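You operate a simulated robot arm through the tools that you are given. There is no shell and no other tool. Be economical: measure what you need, move in short steps, check, and stop when the job is done.

Carry out the task below with a simulated two-armed robot. There is one attempt and no reset: what you move stays moved.

TASK
Brush the salt off the navy cushion, zip it and rack it.
Fine: white hand brush, put back; zip fully shut; both hands, square on the main shelf. Set down upright: white hand brush. What is to be rubbed or washed off counts as gone when no trace of it is left.

It is judged by the outcome, as a careful person would: the job done as asked, and still so three seconds after it is handed in. It fails if anything else is knocked over, pushed out of place, dropped, spilled or broken.

THE ROBOT
Two 7-joint arms with two-finger parallel grippers on one trunk, on a base that drives. Base frame: it is fixed to the floor where the robot stands at the start and does not move with it; the origin is under the middle of the robot, x ahead of it, y to its left, z up; the surface under the hand at the start is at about z = 0.85. Units: m, degrees, N and s.
The left shoulder is at the start at [0.05, 0.165, 1.205], the right one opposite. With the tool pointing down near the work surface each hand reaches from about 0.16 to 0.68 m from the robot's upright axis, wherever it stands, measured 20 degrees to its own side. Places, roughly: main shelf of the gear rack [0.5, -0.9, 0.8]; zip knob [0.5, 0, 0.9]. Payload 3.91 kg a hand.
Tool frame (each hand has its own): the origin (TCP) lies between the finger pads and is the grasp point; the fingertips stand 0.03 m ahead of it; z points along the fingers, y is the line along which they close. The gripper opens to 0.11 m. The fingers are 0.02 m wide and 0.01 m thick; the gripper's body (0.048 by 0.112 m) begins 0.055 m behind the TCP.
Orientation is that of the tool frame in the base frame, as a unit quaternion [x, y, z, w]. With the fingers straight down and closing along the base's y, the tool's x points along the base's -x, its y along +y and its z along -z.

THE INTERFACE
- The arms move only by the tool play_rows. It takes "left_series", "right_series" or both (then of equal length, played together; a hand with none holds still); each is a list of rows, each a list of 7 numbers: the shift along the tool's x, y, z in m, then the turn, a rotation vector about the tool's x, y, z in degrees, then the opening in per cent of the stroke, from 0 (shut) to 100 (fully open). In form: [[x, y, z, rx, ry, rz, gripper], ...]. A call has 1 to 10 rows; each row is the pose to reach, as a shift and turn from the pose commanded when the call began, along the tool's axes at that moment. Each row takes 0.2 s and may step no farther than 0.05 m and 8.6 degrees from the row before; otherwise, or with a gripper value out of range, the whole call is refused. Where a pose cannot be reached the arm comes as near as it can. A force on the tool above 40 N (or 10 N above the force at the start of the call, whichever is more), or a blocked arm, ends the call early, and 0.2 s more pass. Each finger travels about 0.045 m/s and halts on what it meets, pressing with about 23 N; the grip force reading is that of the motor and also rises with nothing between the fingers. The clock runs only during rows and for 0.2 s after the last one: add rows that repeat a pose to give the fingers time. The reply holds the time, the measured pose of the TCP, the force on the tool along the base axes, the opening and the grip force, in the units named above and with some noise, with the torque about the TCP (base axes, N m) and any sound that the robot's microphone picked up, and new pictures: "pictures" is both (left out), scene, wrist or none (wrist: the cameras of the hands that moved).
- Cameras (640 x 400 px; columns grow to the right, rows downward): "scene" is now at [0.1148, 0.0144, 1.3734]; the picture's right is [0.17, -0.99, 0.00], its down [-0.60, -0.10, -0.79] and it looks along [0.78, 0.13, -0.61] (base axes); focal length 214 px, centre (320, 200). "left" rides on the left gripper at [0.072, -0.017, -0.103] in its tool frame; the picture's right is [0.23, 0.97, 0.00], its down [-0.76, 0.18, -0.62] and it looks along [-0.61, 0.14, 0.78] (tool axes); focal length 222 px, centre (320, 200). "right" rides on the right gripper at [0.073, 0.017, -0.103] in its tool frame; the picture's right is [-0.23, 0.97, 0.00], its down [-0.76, -0.18, -0.62] and it looks along [-0.61, -0.14, 0.78] (tool axes); focal length 222 px, centre (320, 200). There is no depth. A picture from a camera that has moved, and an enlarged one, comes with that camera's place and axes in the base frame and with its lens.
- move_column(by): slides the trunk up (or, below 0, down) by that many m; the arms and the scene camera ride with it, the base frame stays. It gives what a move gives, with no picture.
- roll_base(legs): drives the robot by 1 to 6 legs, each [ahead, left, turn to the left] in m, m and degrees, along the robot's own axes; the way and the turn of a leg run together, so that a leg with both is an arc; at most 1.5 m and 180 degrees a leg. The arms and the cameras ride along, it lands a little off, and it stops where it bumps. It gives what a move gives, and a new picture of the scene camera.
- turn_head(pan, tilt): turns the head with the scene camera to pan (to the left, within 80 degrees either way) and tilt (down, from -29 to 69), counted from straight ahead of the robot. It gives what a move gives, and a new picture of the scene camera.
- enlarge(camera, box): a new picture of the part [left, top, right, bottom] of that camera's present view, enlarged. No time passes.
- finish_job(): hands the job in; it is judged then, once.

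Work in short steps. Places have to be worked out from the pictures, the camera data and where the tool is seen: move nearer, look again, correct. Check each grasp and each placing, and mend what went wrong. You have 120 turns and 260 pictures in all, those below and enlarged ones among them. Open the grippers and draw the arms clear of the work before you hand the job in, unless the task says otherwise; then end with one line.

The tools are called after "Request:" as name(argument=value, ...) on one line, values as JSON. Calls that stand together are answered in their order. play_rows: Moves the arms, as the interface text tells. Its arguments: {"type":"object","properties":{"left_series":{"type":"array","items":{"type":"array","items":{"type":"number"}}},"right_series":{"type":"array","items":{"type":"array","items":{"type":"number"}}},"pictures":{"type":"string","enum":["both","scene","wrist","none"]}},"required":[]} The other tools are called the same way: move_column (by) slides the trunk up or down; roll_base (legs) drives the base; turn_head (pan, tilt) turns the head that bears the scene camera; enlarge (camera, box) takes an enlarged picture of a part of a camera's view; finish_job () hands the job in.

At the start:

```text
time_s: 0.0
left_ee_pos: [0.3998, 0.238, 1.2456]
left_ee_rot: [0.0, 1.0, 0.0, 0.0]
left_ft_force: [1.1, -0.2, 0.1]
left_moment: [0.0, 0.0, 0.0]
left_width: 0.1099
left_finger_force: 0.0
right_ee_pos: [0.406, -0.094, 1.2332]
right_ee_rot: [0.001, 1.0, 0.0, 0.0]
right_ft_force: [-0.2, -0.2, 0.5]
right_moment: [-0.01, 0.0, 0.04]
right_width: 0.1098
right_finger_force: 0.1
trunk travel left (down, up): [-0.425, 0.078]
robot x, y, heading: [-0.0005, -0.0011, 0.2]
head pan, tilt: [9.8, 37.6]
```

scene: 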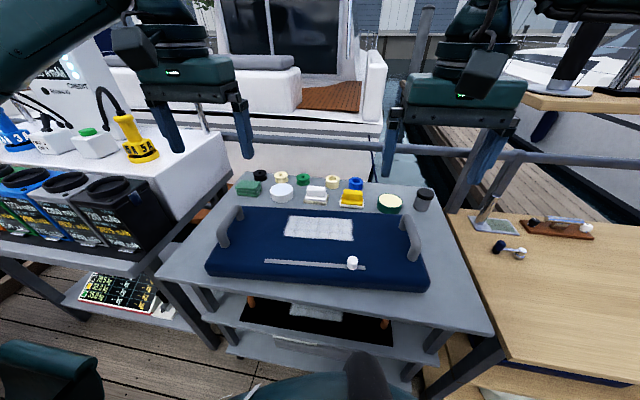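
right: 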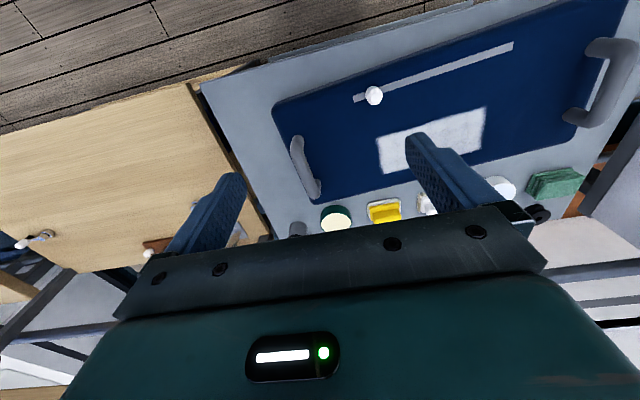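
left: 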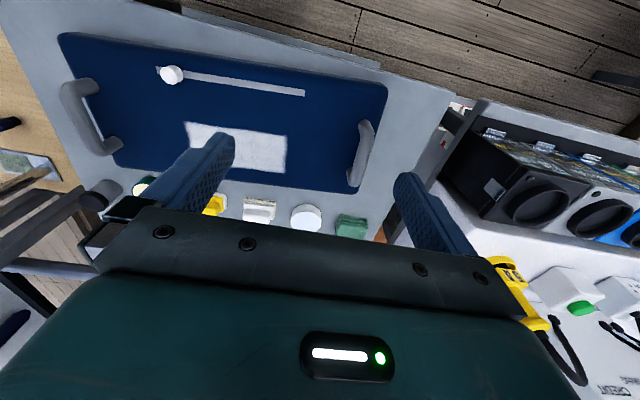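

I see the cushion with a salt patch, a zip track with a white knob, and tools behind it. I'll enlarge the tool row and the cushion.

Request:
enlarge(camera="scene", box=[220, 160, 450, 300])

Request:
enlarge(camera="left", box=[120, 20, 400, 250])

Request:
turn_head(pan=-60, tilt=38)

```text
2.78 times, centred on (335, 230) of scene
camera zoom: at [0.1148, 0.0144, 1.3734], right [0.17, -0.99, 0.0], down [-0.6, -0.1, -0.79], along [0.78, 0.13, -0.61], focal length 597 px, centre (278, 116)
```

zoom: 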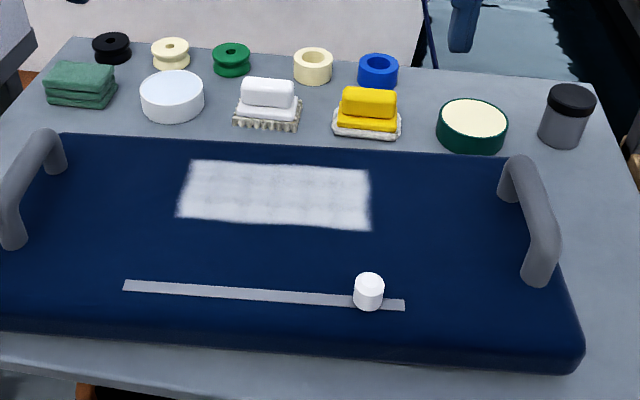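

```text
1.74 times, centred on (260, 135) of left
camera zoom: at [0.3279, 0.2208, 1.3511], right [-0.23, 0.97, 0.0], down [0.76, 0.18, 0.62], along [0.61, 0.14, -0.78], focal length 386 px, centre (424, 313)
```

zoom: 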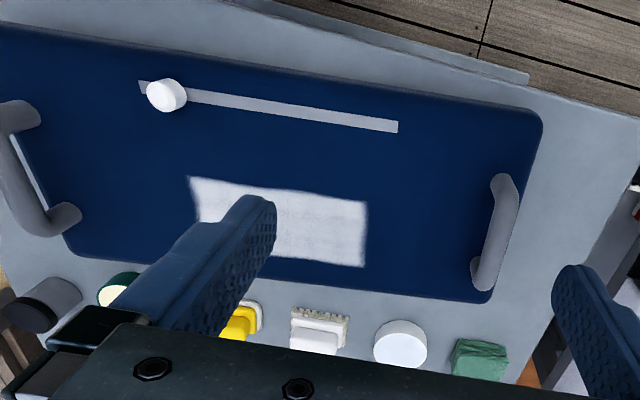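

```text
time_s: 1.4
left_ee_pos: [0.4005, 0.237, 1.2478]
left_ee_rot: [0.0, 1.0, 0.0, -0.001]
left_ft_force: [0.1, -0.3, -0.4]
left_moment: [0.02, -0.01, 0.01]
left_width: 0.1102
left_finger_force: 0.1
right_ee_pos: [0.4054, -0.0945, 1.2322]
right_ee_rot: [0.001, 1.0, 0.0, 0.0]
right_ft_force: [-0.2, 0.4, 0.1]
right_moment: [-0.01, -0.01, 0.01]
right_width: 0.1101
right_finger_force: 0.1
trunk travel left (down, up): [-0.425, 0.078]
robot x, y, heading: [0.0014, 0.0041, 0.2]
head pan, tilt: [-60.0, 38.0]
camera scene: at [0.0727, -0.075, 1.3728], right [-0.87, -0.5, 0.0], down [-0.31, 0.53, -0.79], along [0.39, -0.68, -0.62], focal length 214 px, centre (320, 200)
```

scene: 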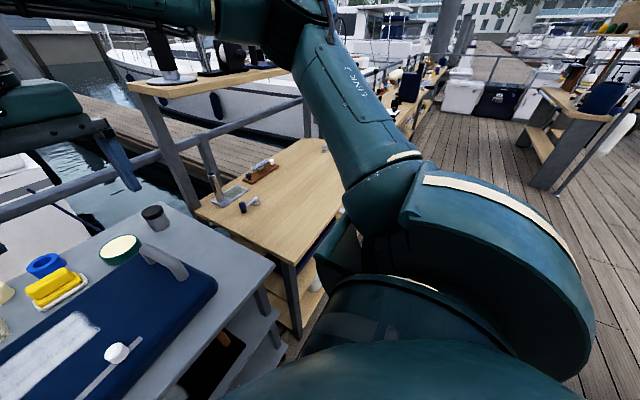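

The rack's wooden top lies to the right of the table (y from -0.38 outward), with small items at its back left. I'll look down to see how far the base is from the table, then look closely at the rack from a better angle.

Request:
turn_head(pan=0, tilt=69)

Request:
turn_head(pan=-38, tilt=30)

```text
time_s: 2.7
left_ee_pos: [0.399, 0.2378, 1.2471]
left_ee_rot: [-0.001, 1.0, -0.001, -0.001]
left_ft_force: [-0.8, -0.2, 0.8]
left_moment: [-0.01, 0.0, 0.01]
left_width: 0.1098
left_finger_force: 0.1
right_ee_pos: [0.4061, -0.0946, 1.233]
right_ee_rot: [0.001, 1.0, 0.001, 0.0]
right_ft_force: [-0.1, -0.6, 0.4]
right_moment: [-0.02, -0.01, -0.02]
right_width: 0.11
right_finger_force: 0.1
trunk travel left (down, up): [-0.425, 0.078]
robot x, y, heading: [0.0017, -0.0, -0.1]
head pan, tilt: [0.0, 68.8]
camera scene: at [0.0854, -0.0004, 1.3337], right [0.0, -1.0, 0.0], down [-0.93, 0.0, -0.36], along [0.36, 0.0, -0.93], focal length 214 px, centre (320, 200)
```

scene: 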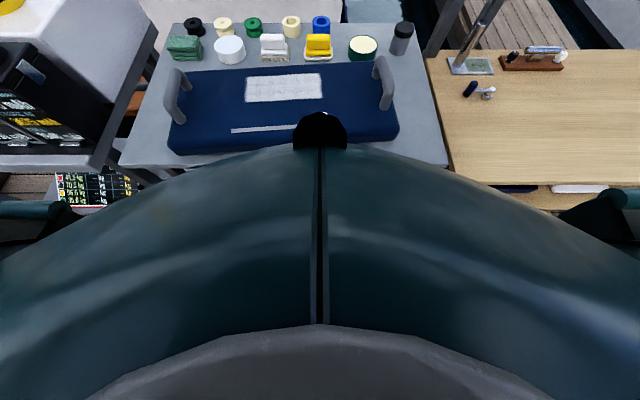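

```text
time_s: 3.8
left_ee_pos: [0.3985, 0.237, 1.2467]
left_ee_rot: [-0.001, 1.0, 0.0, -0.001]
left_ft_force: [0.2, -0.2, 0.5]
left_moment: [0.03, 0.04, 0.02]
left_width: 0.1099
left_finger_force: 0.1
right_ee_pos: [0.4061, -0.0947, 1.2333]
right_ee_rot: [0.0, 1.0, 0.001, -0.001]
right_ft_force: [-0.7, 0.8, 0.0]
right_moment: [-0.01, 0.0, 0.03]
right_width: 0.11
right_finger_force: 0.1
trunk travel left (down, up): [-0.425, 0.078]
robot x, y, heading: [-0.0004, 0.0011, -0.2]
head pan, tilt: [-38.0, 30.0]
camera scene: at [0.1008, -0.0559, 1.3851], right [-0.61, -0.79, 0.0], down [-0.39, 0.31, -0.87], along [0.68, -0.53, -0.5], focal length 214 px, centre (320, 200)
```

scene: 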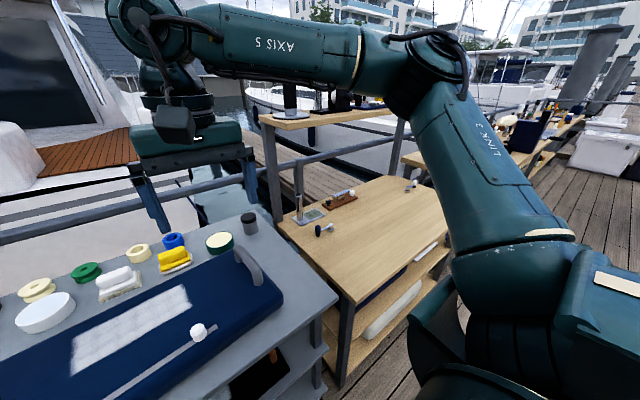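

The rack's top is at x≈0.37–0.85, y<-0.38, with an upper shelf behind it. The brush at x≈0.77 is out of easy reach, so I creep forward.

Request:
roll_base(legs=[[0.06, 0, 0]])

```text
time_s: 4.7
left_ee_pos: [0.4599, 0.2378, 1.2467]
left_ee_rot: [0.0, 1.0, 0.0, -0.001]
left_ft_force: [0.3, 0.1, -0.3]
left_moment: [0.03, 0.05, -0.03]
left_width: 0.1099
left_finger_force: 0.1
right_ee_pos: [0.4664, -0.0936, 1.2311]
right_ee_rot: [0.002, 1.0, 0.0, 0.0]
right_ft_force: [0.5, -0.7, 0.3]
right_moment: [0.01, 0.01, -0.03]
right_width: 0.1098
right_finger_force: 0.0
trunk travel left (down, up): [-0.425, 0.078]
robot x, y, heading: [0.057, -0.0014, 0.1]
head pan, tilt: [-38.0, 30.0]
camera scene: at [0.1618, -0.056, 1.385], right [-0.62, -0.79, 0.0], down [-0.39, 0.31, -0.87], along [0.68, -0.53, -0.5], focal length 214 px, centre (320, 200)
```

scene: 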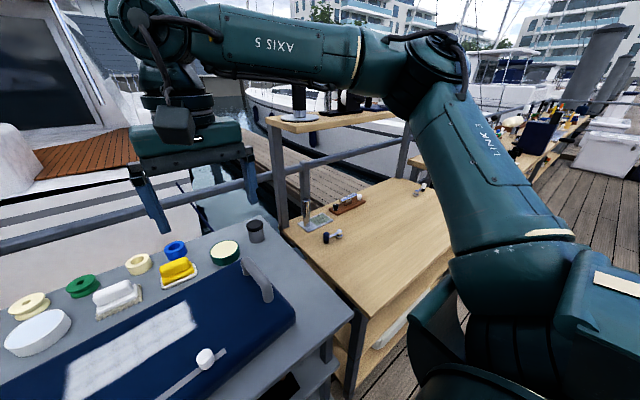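

No bump; I go a little further forward and look down.

Request:
roll_base(legs=[[0.05, 0, 0]])

Request:
turn_head(pan=0, tilt=60)

```text
time_s: 5.8
left_ee_pos: [0.502, 0.2367, 1.2468]
left_ee_rot: [-0.001, 1.0, 0.001, -0.001]
left_ft_force: [-0.8, -0.4, 0.4]
left_moment: [-0.01, 0.03, 0.02]
left_width: 0.1101
left_finger_force: 0.1
right_ee_pos: [0.5105, -0.0956, 1.2326]
right_ee_rot: [0.002, 1.0, -0.001, 0.001]
right_ft_force: [-0.3, -0.3, 0.3]
right_moment: [0.0, -0.01, -0.02]
right_width: 0.1102
right_finger_force: 0.0
trunk travel left (down, up): [-0.425, 0.078]
robot x, y, heading: [0.1039, 0.0024, -0.1]
head pan, tilt: [-38.0, 30.0]
stopped in leg 1: the robot was blocked; the commanded pose is now the measured one
camera scene: at [0.2043, -0.056, 1.3853], right [-0.62, -0.79, 0.0], down [-0.39, 0.31, -0.87], along [0.68, -0.53, -0.5], focal length 214 px, centre (320, 200)
```

scene: 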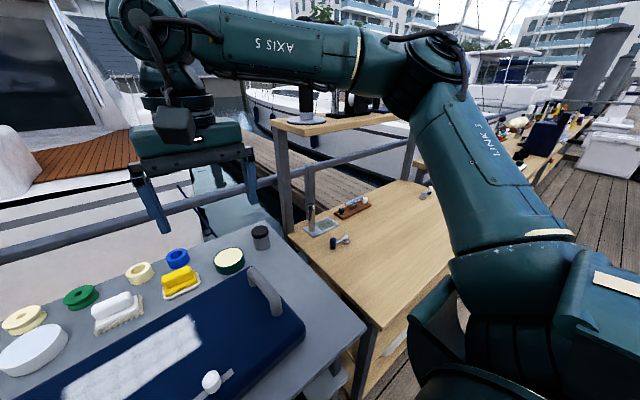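

```text
time_s: 6.8
left_ee_pos: [0.5044, 0.2371, 1.2467]
left_ee_rot: [-0.001, 1.0, 0.0, -0.002]
left_ft_force: [0.3, -0.2, 0.1]
left_moment: [0.0, 0.0, 0.01]
left_width: 0.1101
left_finger_force: 0.0
right_ee_pos: [0.511, -0.0952, 1.2316]
right_ee_rot: [0.001, 1.0, -0.001, 0.0]
right_ft_force: [-0.1, -0.7, -0.1]
right_moment: [0.02, 0.01, -0.01]
right_width: 0.1101
right_finger_force: 0.1
trunk travel left (down, up): [-0.425, 0.078]
robot x, y, heading: [0.1048, 0.0024, 0.0]
head pan, tilt: [0.0, 60.0]
camera scene: at [0.2015, -0.0004, 1.3431], right [0.0, -1.0, 0.0], down [-0.87, 0.0, -0.5], along [0.5, 0.0, -0.87], focal length 214 px, centre (320, 200)
```

scene: 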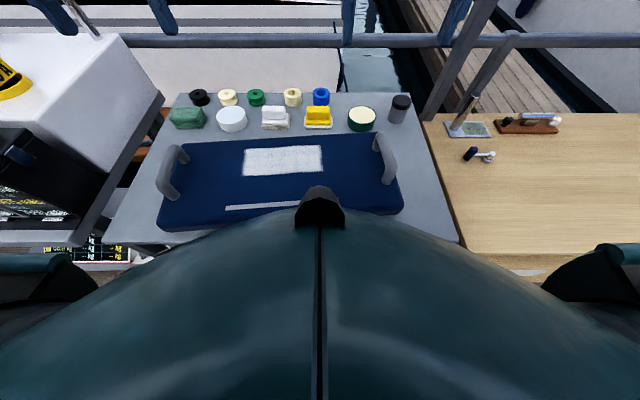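

The base stopped against the table at x≈0.105, so I back off 1 cm. The white brush is at about (0.785, 0.147); I bring the left hand nearer above it for a close look.

Request:
roll_base(legs=[[-0.01, 0, 0]])

Request:
play_rows(left_series=[[-0.033, -0.015, 0.02, 0, 0, 0, 100], [-0.066, -0.03, 0.04, 0, 0, 0, 100], [-0.1, -0.045, 0.06, 0, 0, 0, 100], [-0.133, -0.06, 0.08, 0, 0, 0, 100], [-0.166, -0.075, 0.1, 0, 0, 0, 100], [-0.2, -0.09, 0.12, 0, 0, 0, 100], [-0.2, -0.09, 0.12, 0, 0, 0, 100]], pictures="both")

```text
time_s: 7.6
left_ee_pos: [0.4942, 0.2379, 1.2462]
left_ee_rot: [-0.001, 1.0, 0.0, -0.001]
left_ft_force: [-0.3, 0.0, 0.0]
left_moment: [0.01, -0.02, 0.0]
left_width: 0.1099
left_finger_force: 0.2
right_ee_pos: [0.5015, -0.0952, 1.2319]
right_ee_rot: [0.001, 1.0, 0.001, -0.001]
right_ft_force: [0.5, -0.4, 0.0]
right_moment: [0.0, 0.02, 0.01]
right_width: 0.1099
right_finger_force: 0.1
trunk travel left (down, up): [-0.425, 0.078]
robot x, y, heading: [0.1, 0.0022, 0.0]
head pan, tilt: [0.0, 60.0]
camera scene: at [0.1912, -0.0003, 1.3431], right [0.0, -1.0, 0.0], down [-0.87, 0.0, -0.5], along [0.5, 0.0, -0.87], focal length 214 px, centre (320, 200)
```

scene: 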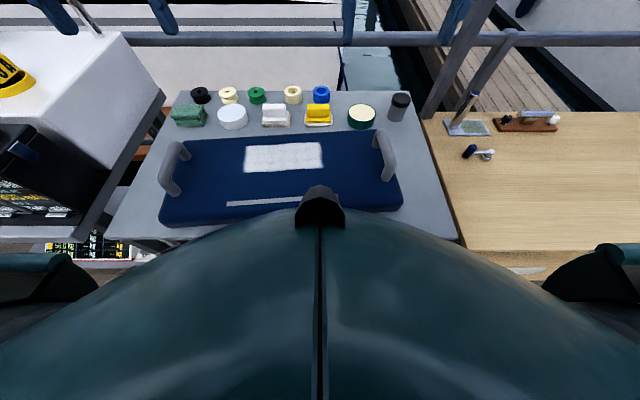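

```text
time_s: 9.2
left_ee_pos: [0.694, 0.1499, 1.1247]
left_ee_rot: [-0.001, 1.0, 0.0, -0.003]
left_ft_force: [0.8, 0.7, 0.3]
left_moment: [-0.01, 0.01, 0.01]
left_width: 0.1098
left_finger_force: 0.0
right_ee_pos: [0.5002, -0.0945, 1.2331]
right_ee_rot: [0.002, 1.0, 0.0, 0.001]
right_ft_force: [0.8, 0.9, -0.7]
right_moment: [-0.02, 0.01, 0.01]
right_width: 0.11
right_finger_force: 0.0
trunk travel left (down, up): [-0.425, 0.078]
robot x, y, heading: [0.094, -0.0015, 0.0]
head pan, tilt: [0.0, 60.0]
camera scene: at [0.1911, 0.0001, 1.3431], right [0.0, -1.0, 0.0], down [-0.87, 0.0, -0.5], along [0.5, 0.0, -0.87], focal length 214 px, centre (320, 200)
camera left: at [0.624, 0.1323, 1.2296], right [-0.23, 0.97, 0.0], down [0.76, 0.18, 0.62], along [0.6, 0.14, -0.78], focal length 222 px, centre (320, 200)
```

scene: 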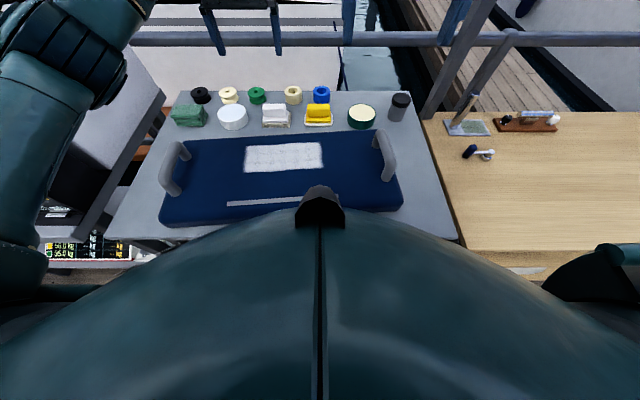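
left: 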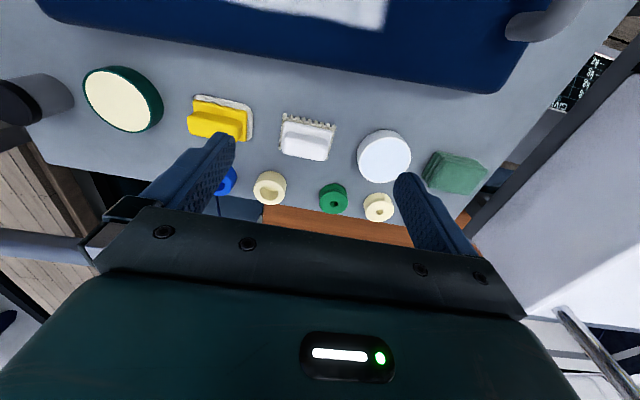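

Request:
enlarge(camera="left", box=[250, 95, 370, 180])

Request:
enlarge(camera="scene", box=[220, 80, 350, 160])

```text
4.71 times, centred on (310, 138) of left
camera zoom: at [0.624, 0.1323, 1.2296], right [-0.23, 0.97, 0.0], down [0.76, 0.18, 0.62], along [0.6, 0.14, -0.78], focal length 1045 px, centre (367, 494)
```

zoom: 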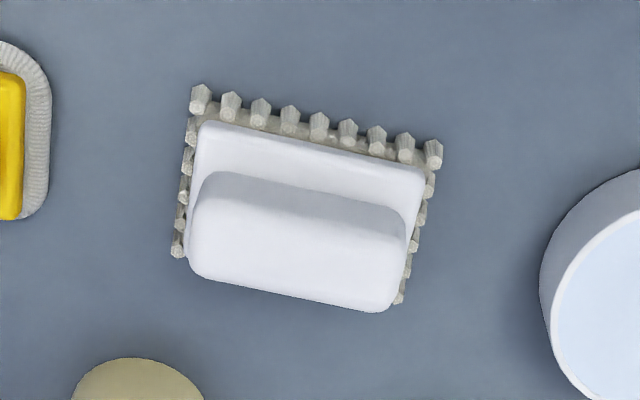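

```text
4.92 times, centred on (285, 120) of scene
camera zoom: at [0.1911, 0.0001, 1.3431], right [0.0, -1.0, 0.0], down [-0.87, 0.0, -0.5], along [0.5, 0.0, -0.87], focal length 1056 px, centre (492, 594)
```

zoom: 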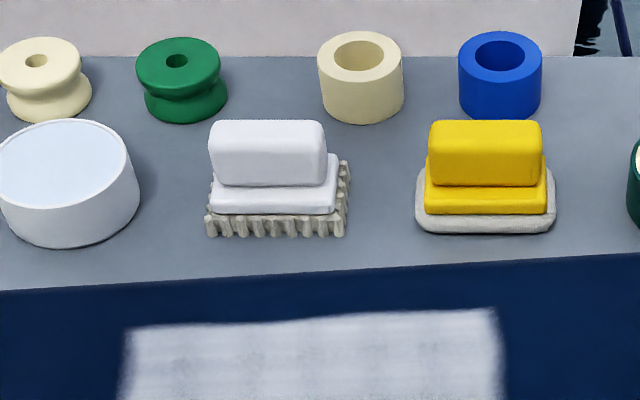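

The brush is a white bristled one: bristle tips on the table at z≈0.85, handle top z≈0.90, centre about (0.774, 0.145), long side along y. I move above it at z=0.98 and check.

Request:
play_rows(left_series=[[-0.02, -0.001, 0.03, 0, 0, -3, 100], [-0.04, -0.002, 0.06, 0, 0, -3, 100], [-0.06, -0.003, 0.09, 0, 0, -3, 100], [-0.08, -0.0045, 0.12, 0, 0, -3, 100], [-0.08, -0.0045, 0.145, 0, 0, -3, 100], [-0.08, -0.0045, 0.145, 0, 0, -3, 100]], pictures="both")

```text
time_s: 10.6
left_ee_pos: [0.7457, 0.1576, 0.9824]
left_ee_rot: [-0.027, 1.0, 0.001, -0.001]
left_ft_force: [-0.4, 0.5, 0.6]
left_moment: [-0.01, -0.02, -0.02]
left_width: 0.11
left_finger_force: 0.0
left hand out of reach, approached as far as the arm can: row 3, 4, 5, 6
right_ee_pos: [0.502, -0.0965, 1.2315]
right_ee_rot: [0.002, 1.0, 0.001, 0.001]
right_ft_force: [0.0, -0.6, -0.1]
right_moment: [0.05, 0.0, 0.04]
right_width: 0.1102
right_finger_force: 0.0
trunk travel left (down, up): [-0.425, 0.078]
robot x, y, heading: [0.0935, -0.0019, 0.1]
head pan, tilt: [0.0, 60.0]
camera scene: at [0.1909, -0.0014, 1.3431], right [0.0, -1.0, 0.0], down [-0.87, 0.0, -0.5], along [0.5, 0.0, -0.87], focal length 214 px, centre (320, 200)
camera left: at [0.6758, 0.1367, 1.0863], right [-0.28, 0.96, 0.0], down [0.75, 0.22, 0.62], along [0.6, 0.18, -0.78], focal length 222 px, centre (320, 200)
```

scene: 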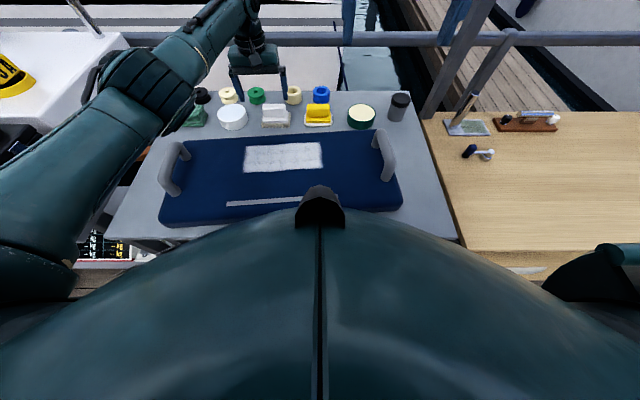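
left: 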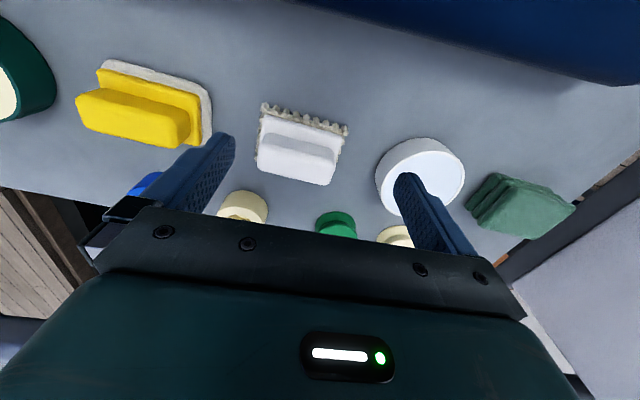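

The vertical pose falls about 3 cm short. I pitch the fingers forward by 15° so that the wrist sits nearer the robot, then re-measure.

Request:
play_rows(left_series=[[0.0, 0, 0, 0, -7.5, 0, 100], [0.0, 0, 0, 0, -15, 0, 100], [0.0, 0, 0, 0, -15, 0, 100]], pictures="wrist")

```text
time_s: 11.4
left_ee_pos: [0.7482, 0.1579, 0.9819]
left_ee_rot: [-0.027, 0.991, 0.004, 0.129]
left_ft_force: [0.0, -0.2, 0.4]
left_moment: [-0.02, -0.01, -0.03]
left_width: 0.1098
left_finger_force: 0.2
right_ee_pos: [0.5015, -0.0952, 1.2317]
right_ee_rot: [0.002, 1.0, -0.002, 0.0]
right_ft_force: [-1.8, 0.5, -0.9]
right_moment: [-0.03, 0.02, 0.02]
right_width: 0.1097
right_finger_force: 0.0
trunk travel left (down, up): [-0.425, 0.078]
robot x, y, heading: [0.0938, 0.0011, 0.2]
head pan, tilt: [0.0, 60.0]
camera left: at [0.6523, 0.1365, 1.0635], right [-0.27, 0.96, -0.06], down [0.57, 0.21, 0.8], along [0.78, 0.18, -0.6], focal length 222 px, centre (320, 200)
```

left: 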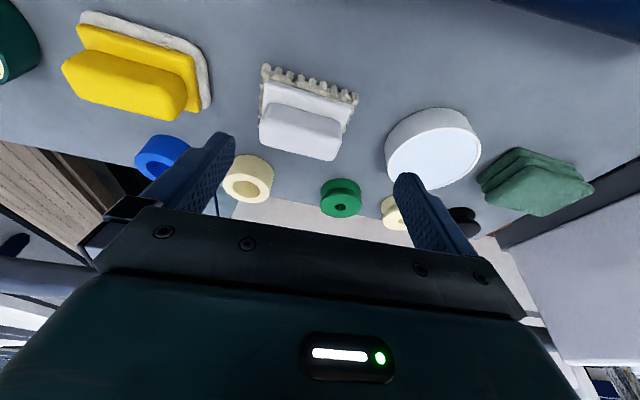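

Now the pose holds. The brush handle recomputes to (0.775, 0.143). I go above it and lower to TCP z≈0.905.

Request:
play_rows(left_series=[[-0.0245, -0.0154, 0.0067, 0, 0, 0, 100], [-0.018, -0.0154, 0.031, 0, 0, 0, 100], [-0.011, -0.0154, 0.056, 0, 0, 0, 100], [-0.0046, -0.0154, 0.081, 0, 0, 0, 100], [-0.0046, -0.0154, 0.081, 0, 0, 0, 100]], pictures="both")

```text
time_s: 12.6
left_ee_pos: [0.7715, 0.1439, 0.9039]
left_ee_rot: [-0.026, 0.991, 0.003, 0.129]
left_ft_force: [1.0, -0.2, 0.4]
left_moment: [0.0, 0.02, 0.03]
left_width: 0.1099
left_finger_force: 0.0
right_ee_pos: [0.5017, -0.0953, 1.2314]
right_ee_rot: [0.002, 1.0, 0.001, 0.0]
right_ft_force: [0.2, -0.1, -0.7]
right_moment: [-0.01, 0.0, -0.02]
right_width: 0.1103
right_finger_force: 0.0
trunk travel left (down, up): [-0.425, 0.078]
robot x, y, heading: [0.0963, 0.0011, 0.1]
head pan, tilt: [0.0, 60.0]
camera scene: at [0.1914, -0.0004, 1.3431], right [0.0, -1.0, 0.0], down [-0.87, 0.0, -0.5], along [0.5, 0.0, -0.87], focal length 214 px, centre (320, 200)
camera left: at [0.6775, 0.1219, 0.9861], right [-0.27, 0.96, -0.06], down [0.57, 0.21, 0.8], along [0.78, 0.18, -0.6], focal length 222 px, centre (320, 200)
```

scene: 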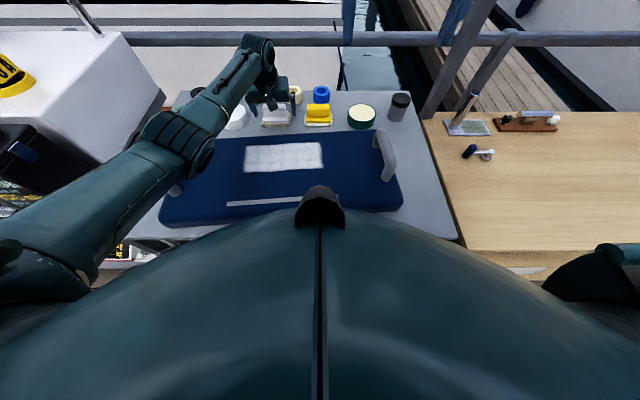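
left: 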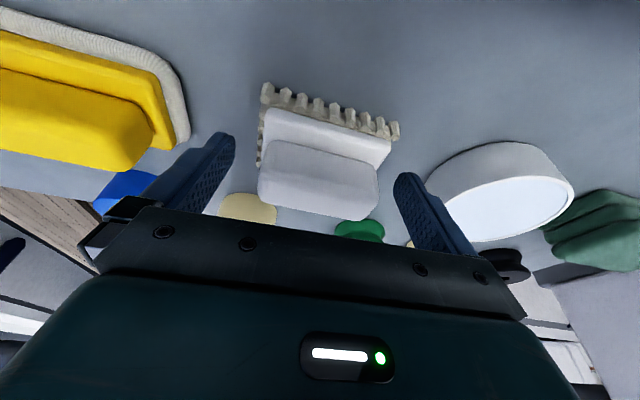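

The fingers straddle the handle. I close and wait.

Request:
play_rows(left_series=[[0, 0, 0, 0, 0, 0, 0], [0, 0, 0, 0, 0, 0, 0], [0, 0, 0, 0, 0, 0, 0], [0, 0, 0, 0, 0, 0, 0], [0, 0, 0, 0, 0, 0, 0]], pictures="wrist")

```text
time_s: 13.8
left_ee_pos: [0.7729, 0.1443, 0.9038]
left_ee_rot: [-0.028, 0.991, 0.004, 0.129]
left_ft_force: [0.5, 0.5, 0.5]
left_moment: [0.01, 0.04, 0.02]
left_width: 0.0802
left_finger_force: 22.5
right_ee_pos: [0.5009, -0.0955, 1.2315]
right_ee_rot: [0.002, 1.0, 0.0, 0.0]
right_ft_force: [-0.5, 0.4, 1.1]
right_moment: [-0.01, 0.0, 0.02]
right_width: 0.1098
right_finger_force: 0.1
trunk travel left (down, up): [-0.425, 0.078]
robot x, y, heading: [0.0969, 0.0004, 0.1]
head pan, tilt: [0.0, 60.0]
camera left: at [0.6776, 0.1221, 0.9864], right [-0.27, 0.96, -0.06], down [0.57, 0.21, 0.8], along [0.78, 0.18, -0.6], focal length 222 px, centre (320, 200)
```

left: 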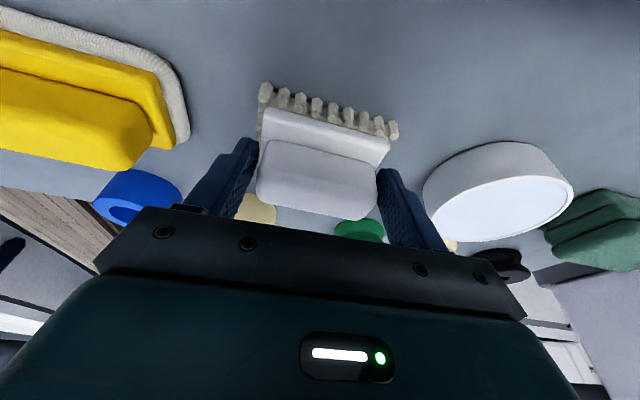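

Brush gripped (0.080 wide). I lift straight up 10 cm and carry it to above the salt patch, whose centre is about (0.577, 0.098).

Request:
play_rows(left_series=[[-0.0129, 0, -0.0483, 0, 0, 0, 0], [-0.0259, 0, -0.0966, 0, 0, 0, 0], [0.0121, -0.0079, -0.1067, 0, 0, 0, 0], [0.0501, -0.0158, -0.1168, 0, 0, 0, 0], [0.0881, -0.0237, -0.1269, 0, 0, 0, 0], [0.1261, -0.0316, -0.137, 0, 0, 0, 0], [0.1641, -0.0395, -0.1471, 0, 0, 0, 0], [0.1641, -0.0395, -0.1471, 0, 0, 0, 0]], pictures="both")

```text
time_s: 15.6
left_ee_pos: [0.5797, 0.0936, 1.0045]
left_ee_rot: [-0.026, 0.992, 0.003, 0.127]
left_ft_force: [0.3, -0.4, 0.2]
left_moment: [-0.02, -0.01, 0.01]
left_width: 0.0804
left_finger_force: 23.0
right_ee_pos: [0.5023, -0.0957, 1.2326]
right_ee_rot: [0.003, 1.0, 0.0, 0.0]
right_ft_force: [-0.7, 0.2, -0.2]
right_moment: [0.01, -0.05, -0.01]
right_width: 0.11
right_finger_force: 0.1
trunk travel left (down, up): [-0.425, 0.078]
robot x, y, heading: [0.0963, -0.0003, 0.0]
head pan, tilt: [0.0, 60.0]
camera scene: at [0.1918, -0.0003, 1.343], right [0.0, -1.0, 0.0], down [-0.87, 0.0, -0.5], along [0.5, 0.0, -0.87], focal length 214 px, centre (320, 200)
camera left: at [0.4845, 0.0728, 1.0863], right [-0.27, 0.96, -0.06], down [0.57, 0.21, 0.8], along [0.78, 0.18, -0.6], focal length 222 px, centre (320, 200)
```

scene: 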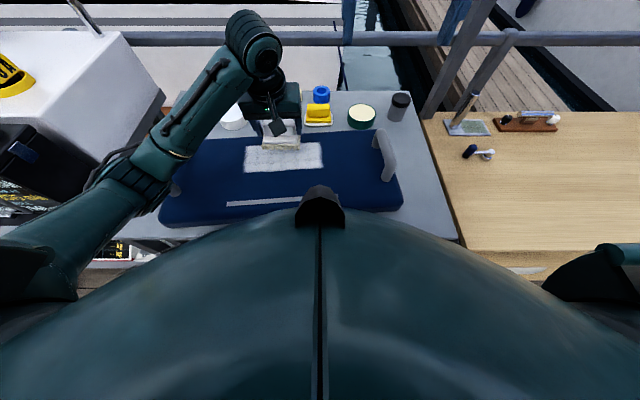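
left: 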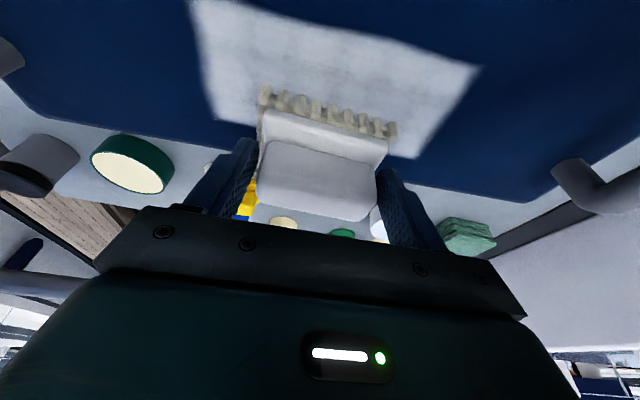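

Patch corners agree with a cushion top at z≈0.90. I move the brush to the right end of the patch, just above the surface, then lower gently until there is contact force.

Request:
play_rows(left_series=[[0.009, -0.031, 0.014, 0, 0, 0, 0], [0.018, -0.062, 0.028, 0, 0, 0, 0], [0.027, -0.0932, 0.042, 0, 0, 0, 0], [0.0278, -0.0932, 0.0449, 0, 0, 0, 0], [0.0286, -0.0932, 0.0478, 0, 0, 0, 0], [0.0291, -0.0932, 0.0497, 0, 0, 0, 0]], pictures="wrist")

```text
time_s: 17.0
left_ee_pos: [0.5688, -0.0001, 0.9539]
left_ee_rot: [-0.026, 0.991, 0.003, 0.133]
left_ft_force: [3.4, 5.8, 31.4]
left_moment: [0.45, -0.27, -0.17]
left_width: 0.081
left_finger_force: 23.4
right_ee_pos: [0.5006, -0.0944, 1.2321]
right_ee_rot: [0.002, 1.0, 0.0, 0.001]
right_ft_force: [0.1, -0.4, -0.1]
right_moment: [0.02, 0.0, -0.02]
right_width: 0.1099
right_finger_force: 0.1
trunk travel left (down, up): [-0.425, 0.078]
robot x, y, heading: [0.0969, 0.0013, 0.1]
head pan, tilt: [0.0, 60.0]
camera left: at [0.4735, -0.0216, 1.0341], right [-0.27, 0.96, -0.06], down [0.56, 0.21, 0.8], along [0.78, 0.18, -0.59], focal length 222 px, centre (320, 200)
```

left: 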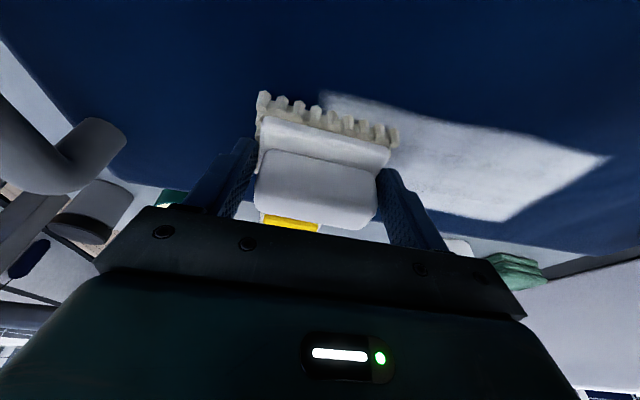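

Contact at z≈0.954, with 31 N, a bit hard. I ease up 2 mm and sweep to the left along the patch.

Request:
play_rows(left_series=[[-0.0005, 0, -0.0019, 0, 0, 0, 0], [0.0004, 0.025, -0.0021, 0, 0, 0, 0], [0.0014, 0.05, -0.0024, 0, 0, 0, 0], [0.0023, 0.075, -0.0026, 0, 0, 0, 0], [0.0032, 0.1, -0.0029, 0, 0, 0, 0], [0.0041, 0.125, -0.0031, 0, 0, 0, 0], [0.0051, 0.15, -0.0034, 0, 0, 0, 0], [0.006, 0.175, -0.0036, 0, 0, 0, 0], [0.0069, 0.2, -0.0038, 0, 0, 0, 0]], pictures="both")

```text
time_s: 19.0
left_ee_pos: [0.5495, 0.1969, 0.9525]
left_ee_rot: [-0.025, 0.991, 0.003, 0.13]
left_ft_force: [1.2, -13.3, 20.8]
left_moment: [-0.81, -0.3, -0.08]
left_width: 0.0806
left_finger_force: 22.6
right_ee_pos: [0.5009, -0.0955, 1.2324]
right_ee_rot: [0.002, 1.0, 0.002, 0.001]
right_ft_force: [0.0, 0.6, -0.3]
right_moment: [-0.02, 0.01, -0.03]
right_width: 0.11
right_finger_force: 0.0
trunk travel left (down, up): [-0.425, 0.078]
robot x, y, heading: [0.0942, 0.0001, 0.4]
head pan, tilt: [0.0, 60.0]
camera scene: at [0.19, -0.0024, 1.3433], right [0.0, -1.0, 0.0], down [-0.87, 0.0, -0.5], along [0.5, 0.0, -0.87], focal length 214 px, centre (320, 200)
camera left: at [0.4551, 0.1758, 1.0339], right [-0.27, 0.96, -0.06], down [0.56, 0.21, 0.8], along [0.78, 0.18, -0.6], focal length 222 px, centre (320, 200)
```

scene: 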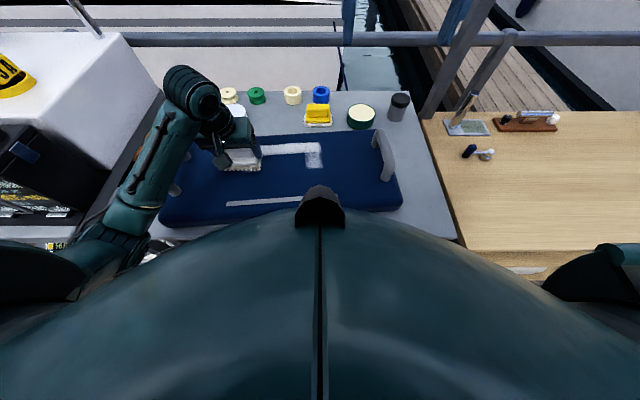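
left: 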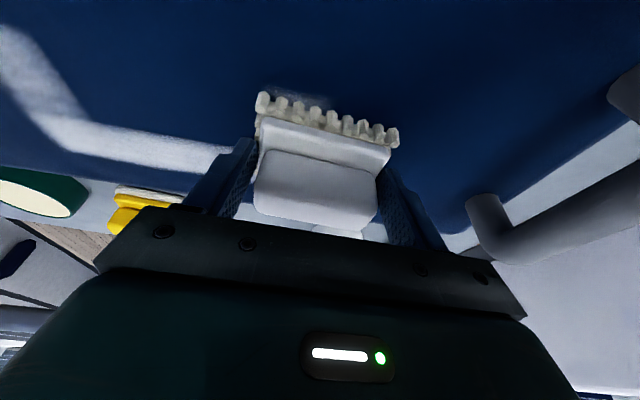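

The stroke cleared the near band. Now I shift to the far band and sweep back to the right, past the right end.

Request:
play_rows(left_series=[[-0.0205, -0.001, 0.0055, 0, 0, 0, 0], [-0.041, -0.002, 0.011, 0, 0, 0, 0], [-0.042, -0.029, 0.0113, 0, 0, 0, 0], [-0.043, -0.056, 0.0115, 0, 0, 0, 0], [-0.044, -0.083, 0.0118, 0, 0, 0, 0], [-0.045, -0.11, 0.012, 0, 0, 0, 0], [-0.046, -0.138, 0.0123, 0, 0, 0, 0], [-0.047, -0.165, 0.0125, 0, 0, 0, 0], [-0.048, -0.192, 0.0128, 0, 0, 0, 0], [-0.049, -0.22, 0.013, 0, 0, 0, 0]], pictures="both")

```text
time_s: 21.2
left_ee_pos: [0.6105, -0.0193, 0.9511]
left_ee_rot: [-0.025, 0.991, 0.004, 0.129]
left_ft_force: [-1.5, 4.2, 9.5]
left_moment: [0.64, 0.08, 0.07]
left_width: 0.0805
left_finger_force: 22.6
right_ee_pos: [0.5012, -0.0956, 1.2329]
right_ee_rot: [0.002, 1.0, 0.0, 0.0]
right_ft_force: [0.2, -0.2, 0.6]
right_moment: [-0.01, 0.01, 0.0]
right_width: 0.1101
right_finger_force: 0.1
trunk travel left (down, up): [-0.425, 0.078]
robot x, y, heading: [0.0965, 0.0012, -0.0]
head pan, tilt: [0.0, 60.0]
camera scene: at [0.1902, -0.0001, 1.3432], right [0.0, -1.0, 0.0], down [-0.87, 0.0, -0.5], along [0.5, 0.0, -0.87], focal length 214 px, centre (320, 200)
camera left: at [0.5174, -0.0407, 1.0337], right [-0.27, 0.96, -0.06], down [0.57, 0.21, 0.8], along [0.78, 0.18, -0.6], focal length 222 px, centre (320, 200)
```

scene: 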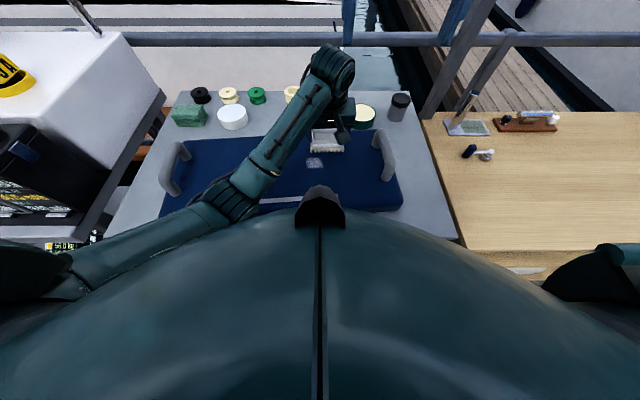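
left: 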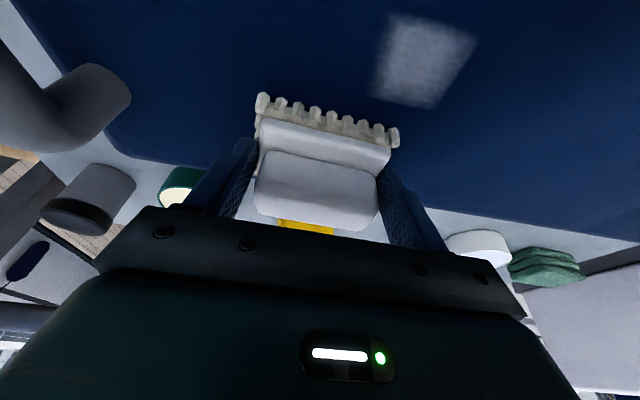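

Only a small bit remains near (0.555, 0.016). I pull back over it and sweep left the length of the near band again.

Request:
play_rows(left_series=[[0.027, -0.001, -0.006, 0, 0, 0, 0], [0.0535, -0.003, -0.0124, 0, 0, 0, 0], [0.0545, 0.022, -0.0126, 0, 0, 0, 0], [0.0555, 0.047, -0.0129, 0, 0, 0, 0], [0.0565, 0.072, -0.0131, 0, 0, 0, 0], [0.0575, 0.105, -0.0134, 0, 0, 0, 0], [0.0585, 0.138, -0.0137, 0, 0, 0, 0], [0.0595, 0.171, -0.014, 0, 0, 0, 0], [0.0605, 0.204, -0.0143, 0, 0, 0, 0], [0.0615, 0.225, -0.0145, 0, 0, 0, 0]], pictures="both")

```text
time_s: 23.4
left_ee_pos: [0.5376, 0.2023, 0.9517]
left_ee_rot: [-0.025, 0.991, 0.003, 0.131]
left_ft_force: [0.7, -11.2, 17.8]
left_moment: [-0.98, -0.3, -0.06]
left_width: 0.0803
left_finger_force: 23.2
right_ee_pos: [0.5001, -0.097, 1.2307]
right_ee_rot: [0.002, 1.0, 0.001, 0.0]
right_ft_force: [-0.2, -0.3, 0.1]
right_moment: [0.02, -0.02, -0.02]
right_width: 0.1099
right_finger_force: 0.1
trunk travel left (down, up): [-0.425, 0.078]
robot x, y, heading: [0.0956, 0.0003, -0.1]
head pan, tilt: [0.0, 60.0]
camera scene: at [0.1902, -0.0022, 1.3433], right [0.0, -1.0, 0.0], down [-0.87, 0.0, -0.5], along [0.5, 0.0, -0.87], focal length 214 px, centre (320, 200)
camera left: at [0.4423, 0.1806, 1.0325], right [-0.27, 0.96, -0.06], down [0.56, 0.21, 0.8], along [0.78, 0.18, -0.6], focal length 222 px, centre (320, 200)
```

scene: 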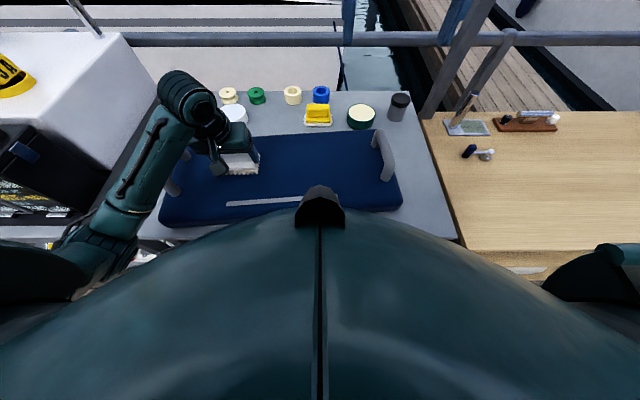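
left: 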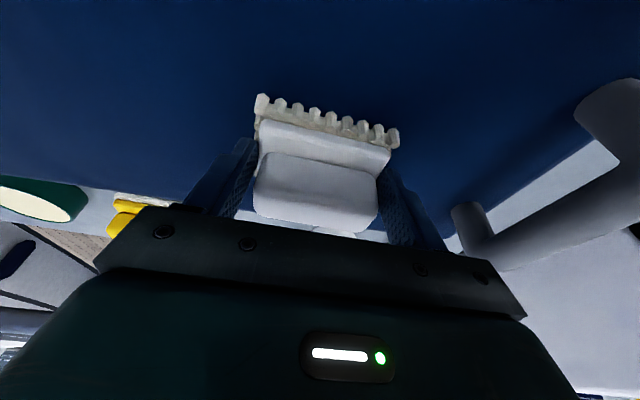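

It looks clean, but I'll make one more pass over the middle band for faint traces.

Request:
play_rows(left_series=[[-0.03, 0.01, 0.008, 0, 0, 0, 0], [-0.031, -0.02, 0.0083, 0, 0, 0, 0], [-0.032, -0.05, 0.0085, 0, 0, 0, 0], [-0.033, -0.08, 0.0088, 0, 0, 0, 0], [-0.034, -0.11, 0.009, 0, 0, 0, 0], [-0.035, -0.14, 0.0093, 0, 0, 0, 0], [-0.036, -0.17, 0.0095, 0, 0, 0, 0], [-0.037, -0.2, 0.0098, 0, 0, 0, 0], [-0.038, -0.23, 0.01, 0, 0, 0, 0]], pictures="none")

Request:
play_rows(left_series=[[-0.03, 0.0, 0.007, 0, 0, 0, 0], [-0.046, 0.0, 0.011, 0, 0, 0, 0], [-0.045, 0.03, 0.0107, 0, 0, 0, 0], [-0.044, 0.06, 0.0105, 0, 0, 0, 0], [-0.043, 0.09, 0.0102, 0, 0, 0, 0], [-0.042, 0.12, 0.01, 0, 0, 0, 0], [-0.041, 0.15, 0.0097, 0, 0, 0, 0], [-0.04, 0.18, 0.0095, 0, 0, 0, 0], [-0.039, 0.23, 0.009, 0, 0, 0, 0], [-0.052, 0.23, -0.038, 0, 0, 0, 0]], pictures="both")

```text
time_s: 25.4
left_ee_pos: [0.5876, -0.0232, 0.9504]
left_ee_rot: [-0.026, 0.991, 0.004, 0.128]
left_ft_force: [-1.8, 4.8, 10.3]
left_moment: [0.66, 0.03, 0.07]
left_width: 0.0805
left_finger_force: 23.0
right_ee_pos: [0.5008, -0.095, 1.2328]
right_ee_rot: [0.001, 1.0, 0.0, 0.0]
right_ft_force: [0.0, 0.6, 0.2]
right_moment: [0.01, -0.01, 0.0]
right_width: 0.11
right_finger_force: 0.0
trunk travel left (down, up): [-0.425, 0.078]
robot x, y, heading: [0.0932, 0.0034, 0.1]
head pan, tilt: [0.0, 60.0]
```

```text
time_s: 27.6
left_ee_pos: [0.6176, 0.2069, 0.9983]
left_ee_rot: [-0.026, 0.991, 0.003, 0.128]
left_ft_force: [0.8, -1.3, -0.7]
left_moment: [0.0, 0.03, -0.02]
left_width: 0.0802
left_finger_force: 22.7
right_ee_pos: [0.5014, -0.0948, 1.2308]
right_ee_rot: [0.001, 1.0, 0.0, 0.001]
right_ft_force: [-0.4, 0.4, -0.1]
right_moment: [-0.02, 0.0, -0.01]
right_width: 0.1101
right_finger_force: 0.0
trunk travel left (down, up): [-0.425, 0.078]
robot x, y, heading: [0.0954, 0.0032, 0.1]
head pan, tilt: [0.0, 60.0]
camera scene: at [0.1914, -0.0006, 1.343], right [0.0, -1.0, 0.0], down [-0.87, 0.0, -0.5], along [0.5, 0.0, -0.87], focal length 214 px, centre (320, 200)
camera left: at [0.523, 0.1859, 1.0804], right [-0.27, 0.96, -0.06], down [0.57, 0.21, 0.8], along [0.78, 0.18, -0.6], focal length 222 px, centre (320, 200)
```

scene: 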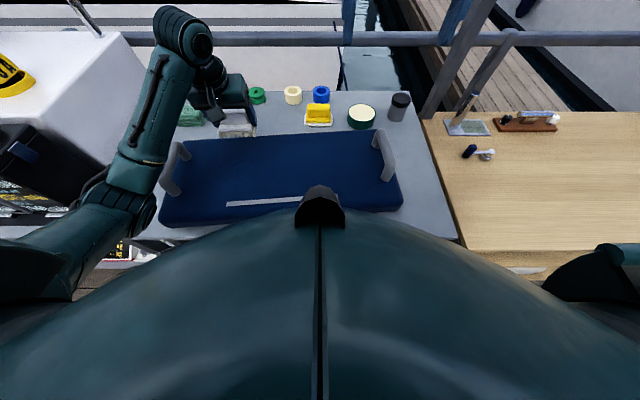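
left: 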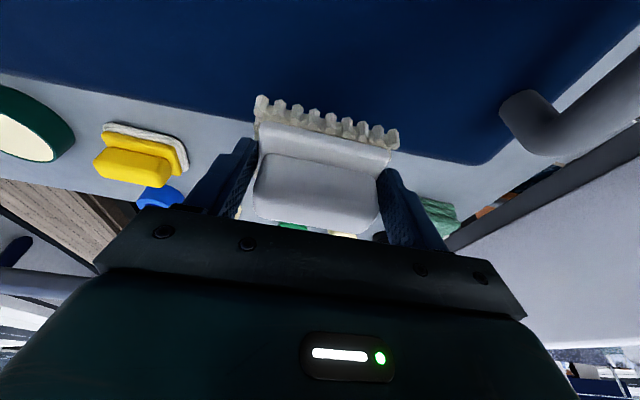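

Request:
enlarge(camera="scene", box=[150, 120, 410, 230])

```text
2.46 times, centred on (280, 175) of scene
camera zoom: at [0.1914, -0.0006, 1.343], right [0.0, -1.0, 0.0], down [-0.87, 0.0, -0.5], along [0.5, 0.0, -0.87], focal length 528 px, centre (418, 262)
```

zoom: 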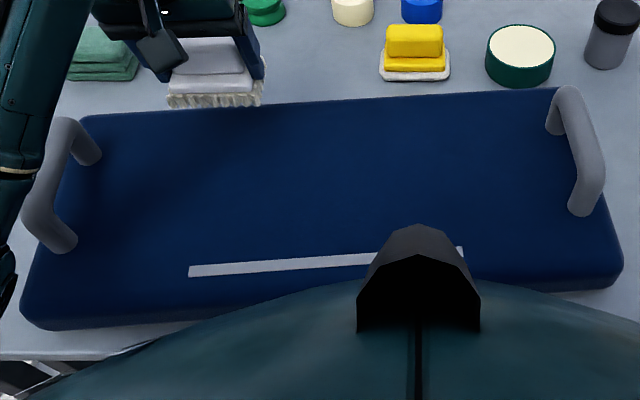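

The cushion is free of salt. I return the brush over its original spot (0.773, 0.144) and lower it.

Request:
play_rows(left_series=[[-0.0359, -0.0177, 0.0127, 0, 0, 0, 0], [-0.0717, -0.0354, 0.0254, 0, 0, 0, 0], [-0.1076, -0.0532, 0.0381, 0, 0, 0, 0], [-0.1434, -0.0709, 0.0508, 0, 0, 0, 0], [-0.1434, -0.0709, 0.0508, 0, 0, 0, 0], [-0.1362, -0.0709, 0.078, 0, 0, 0, 0], [-0.129, -0.0709, 0.105, 0, 0, 0, 0], [-0.1235, -0.0709, 0.125, 0, 0, 0, 0]], pictures="both")

```text
time_s: 29.4
left_ee_pos: [0.7724, 0.145, 0.9097]
left_ee_rot: [-0.026, 0.991, 0.004, 0.129]
left_ft_force: [0.0, 0.5, -1.0]
left_moment: [0.02, -0.03, -0.02]
left_width: 0.0801
left_finger_force: 23.4
right_ee_pos: [0.5018, -0.0945, 1.2318]
right_ee_rot: [0.002, 1.0, -0.001, 0.0]
right_ft_force: [-0.2, -0.3, -0.2]
right_moment: [0.0, 0.02, -0.01]
right_width: 0.1102
right_finger_force: 0.0
trunk travel left (down, up): [-0.425, 0.078]
robot x, y, heading: [0.0958, 0.0016, 0.1]
head pan, tilt: [0.0, 60.0]
camera scene: at [0.1918, -0.0003, 1.3431], right [0.0, -1.0, 0.0], down [-0.87, 0.0, -0.5], along [0.5, 0.0, -0.87], focal length 214 px, centre (320, 200)
camera left: at [0.6781, 0.1239, 0.9921], right [-0.27, 0.96, -0.06], down [0.57, 0.21, 0.8], along [0.78, 0.18, -0.6], focal length 222 px, centre (320, 200)
```

scene: 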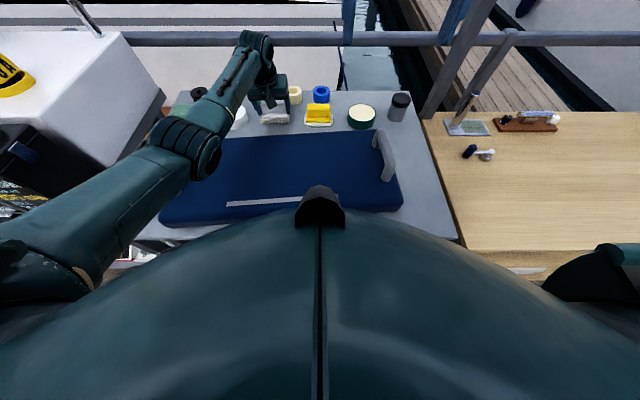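
left: 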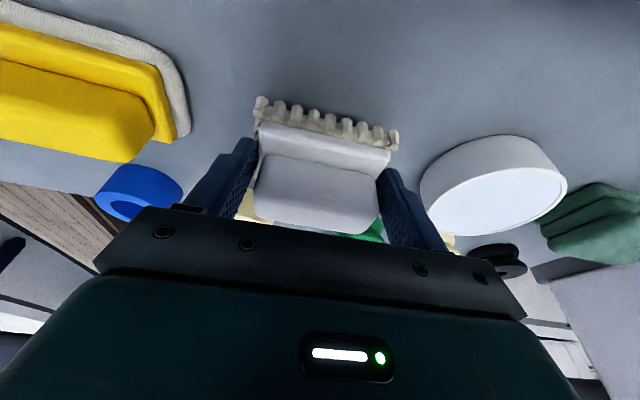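

The position matches; the brush has tipped slightly within the grip. I lower the last 6 mm, feel contact, then release.

Request:
play_rows(left_series=[[0.0008, 0, 0.0029, 0, 0, 0, 0], [0.0014, 0, 0.0053, 0, 0, 0, 0], [0.0016, 0, 0.006, 0, 0, 0, 0]], pictures="wrist")

```text
time_s: 30.2
left_ee_pos: [0.7723, 0.1436, 0.9033]
left_ee_rot: [-0.027, 0.991, 0.003, 0.129]
left_ft_force: [0.1, 0.3, -0.9]
left_moment: [-0.04, 0.03, -0.02]
left_width: 0.0803
left_finger_force: 22.9
right_ee_pos: [0.5012, -0.0954, 1.2309]
right_ee_rot: [0.001, 1.0, -0.001, 0.001]
right_ft_force: [0.5, -0.1, 1.0]
right_moment: [-0.01, 0.0, 0.01]
right_width: 0.11
right_finger_force: 0.1
trunk travel left (down, up): [-0.425, 0.078]
robot x, y, heading: [0.0945, -0.0016, -0.0]
head pan, tilt: [0.0, 60.0]
camera left: at [0.6778, 0.1233, 0.9859], right [-0.27, 0.96, -0.06], down [0.57, 0.21, 0.8], along [0.78, 0.18, -0.6], focal length 222 px, centre (320, 200)
```

left: 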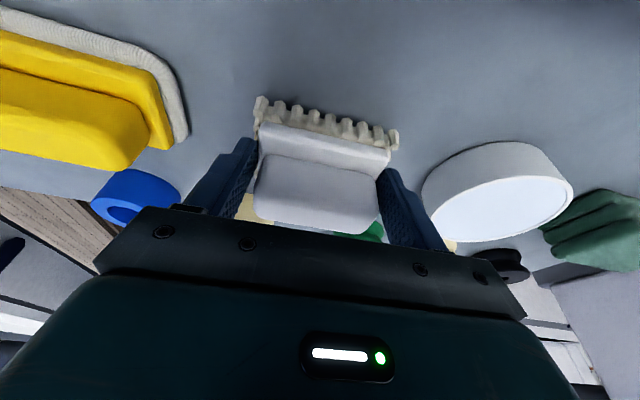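

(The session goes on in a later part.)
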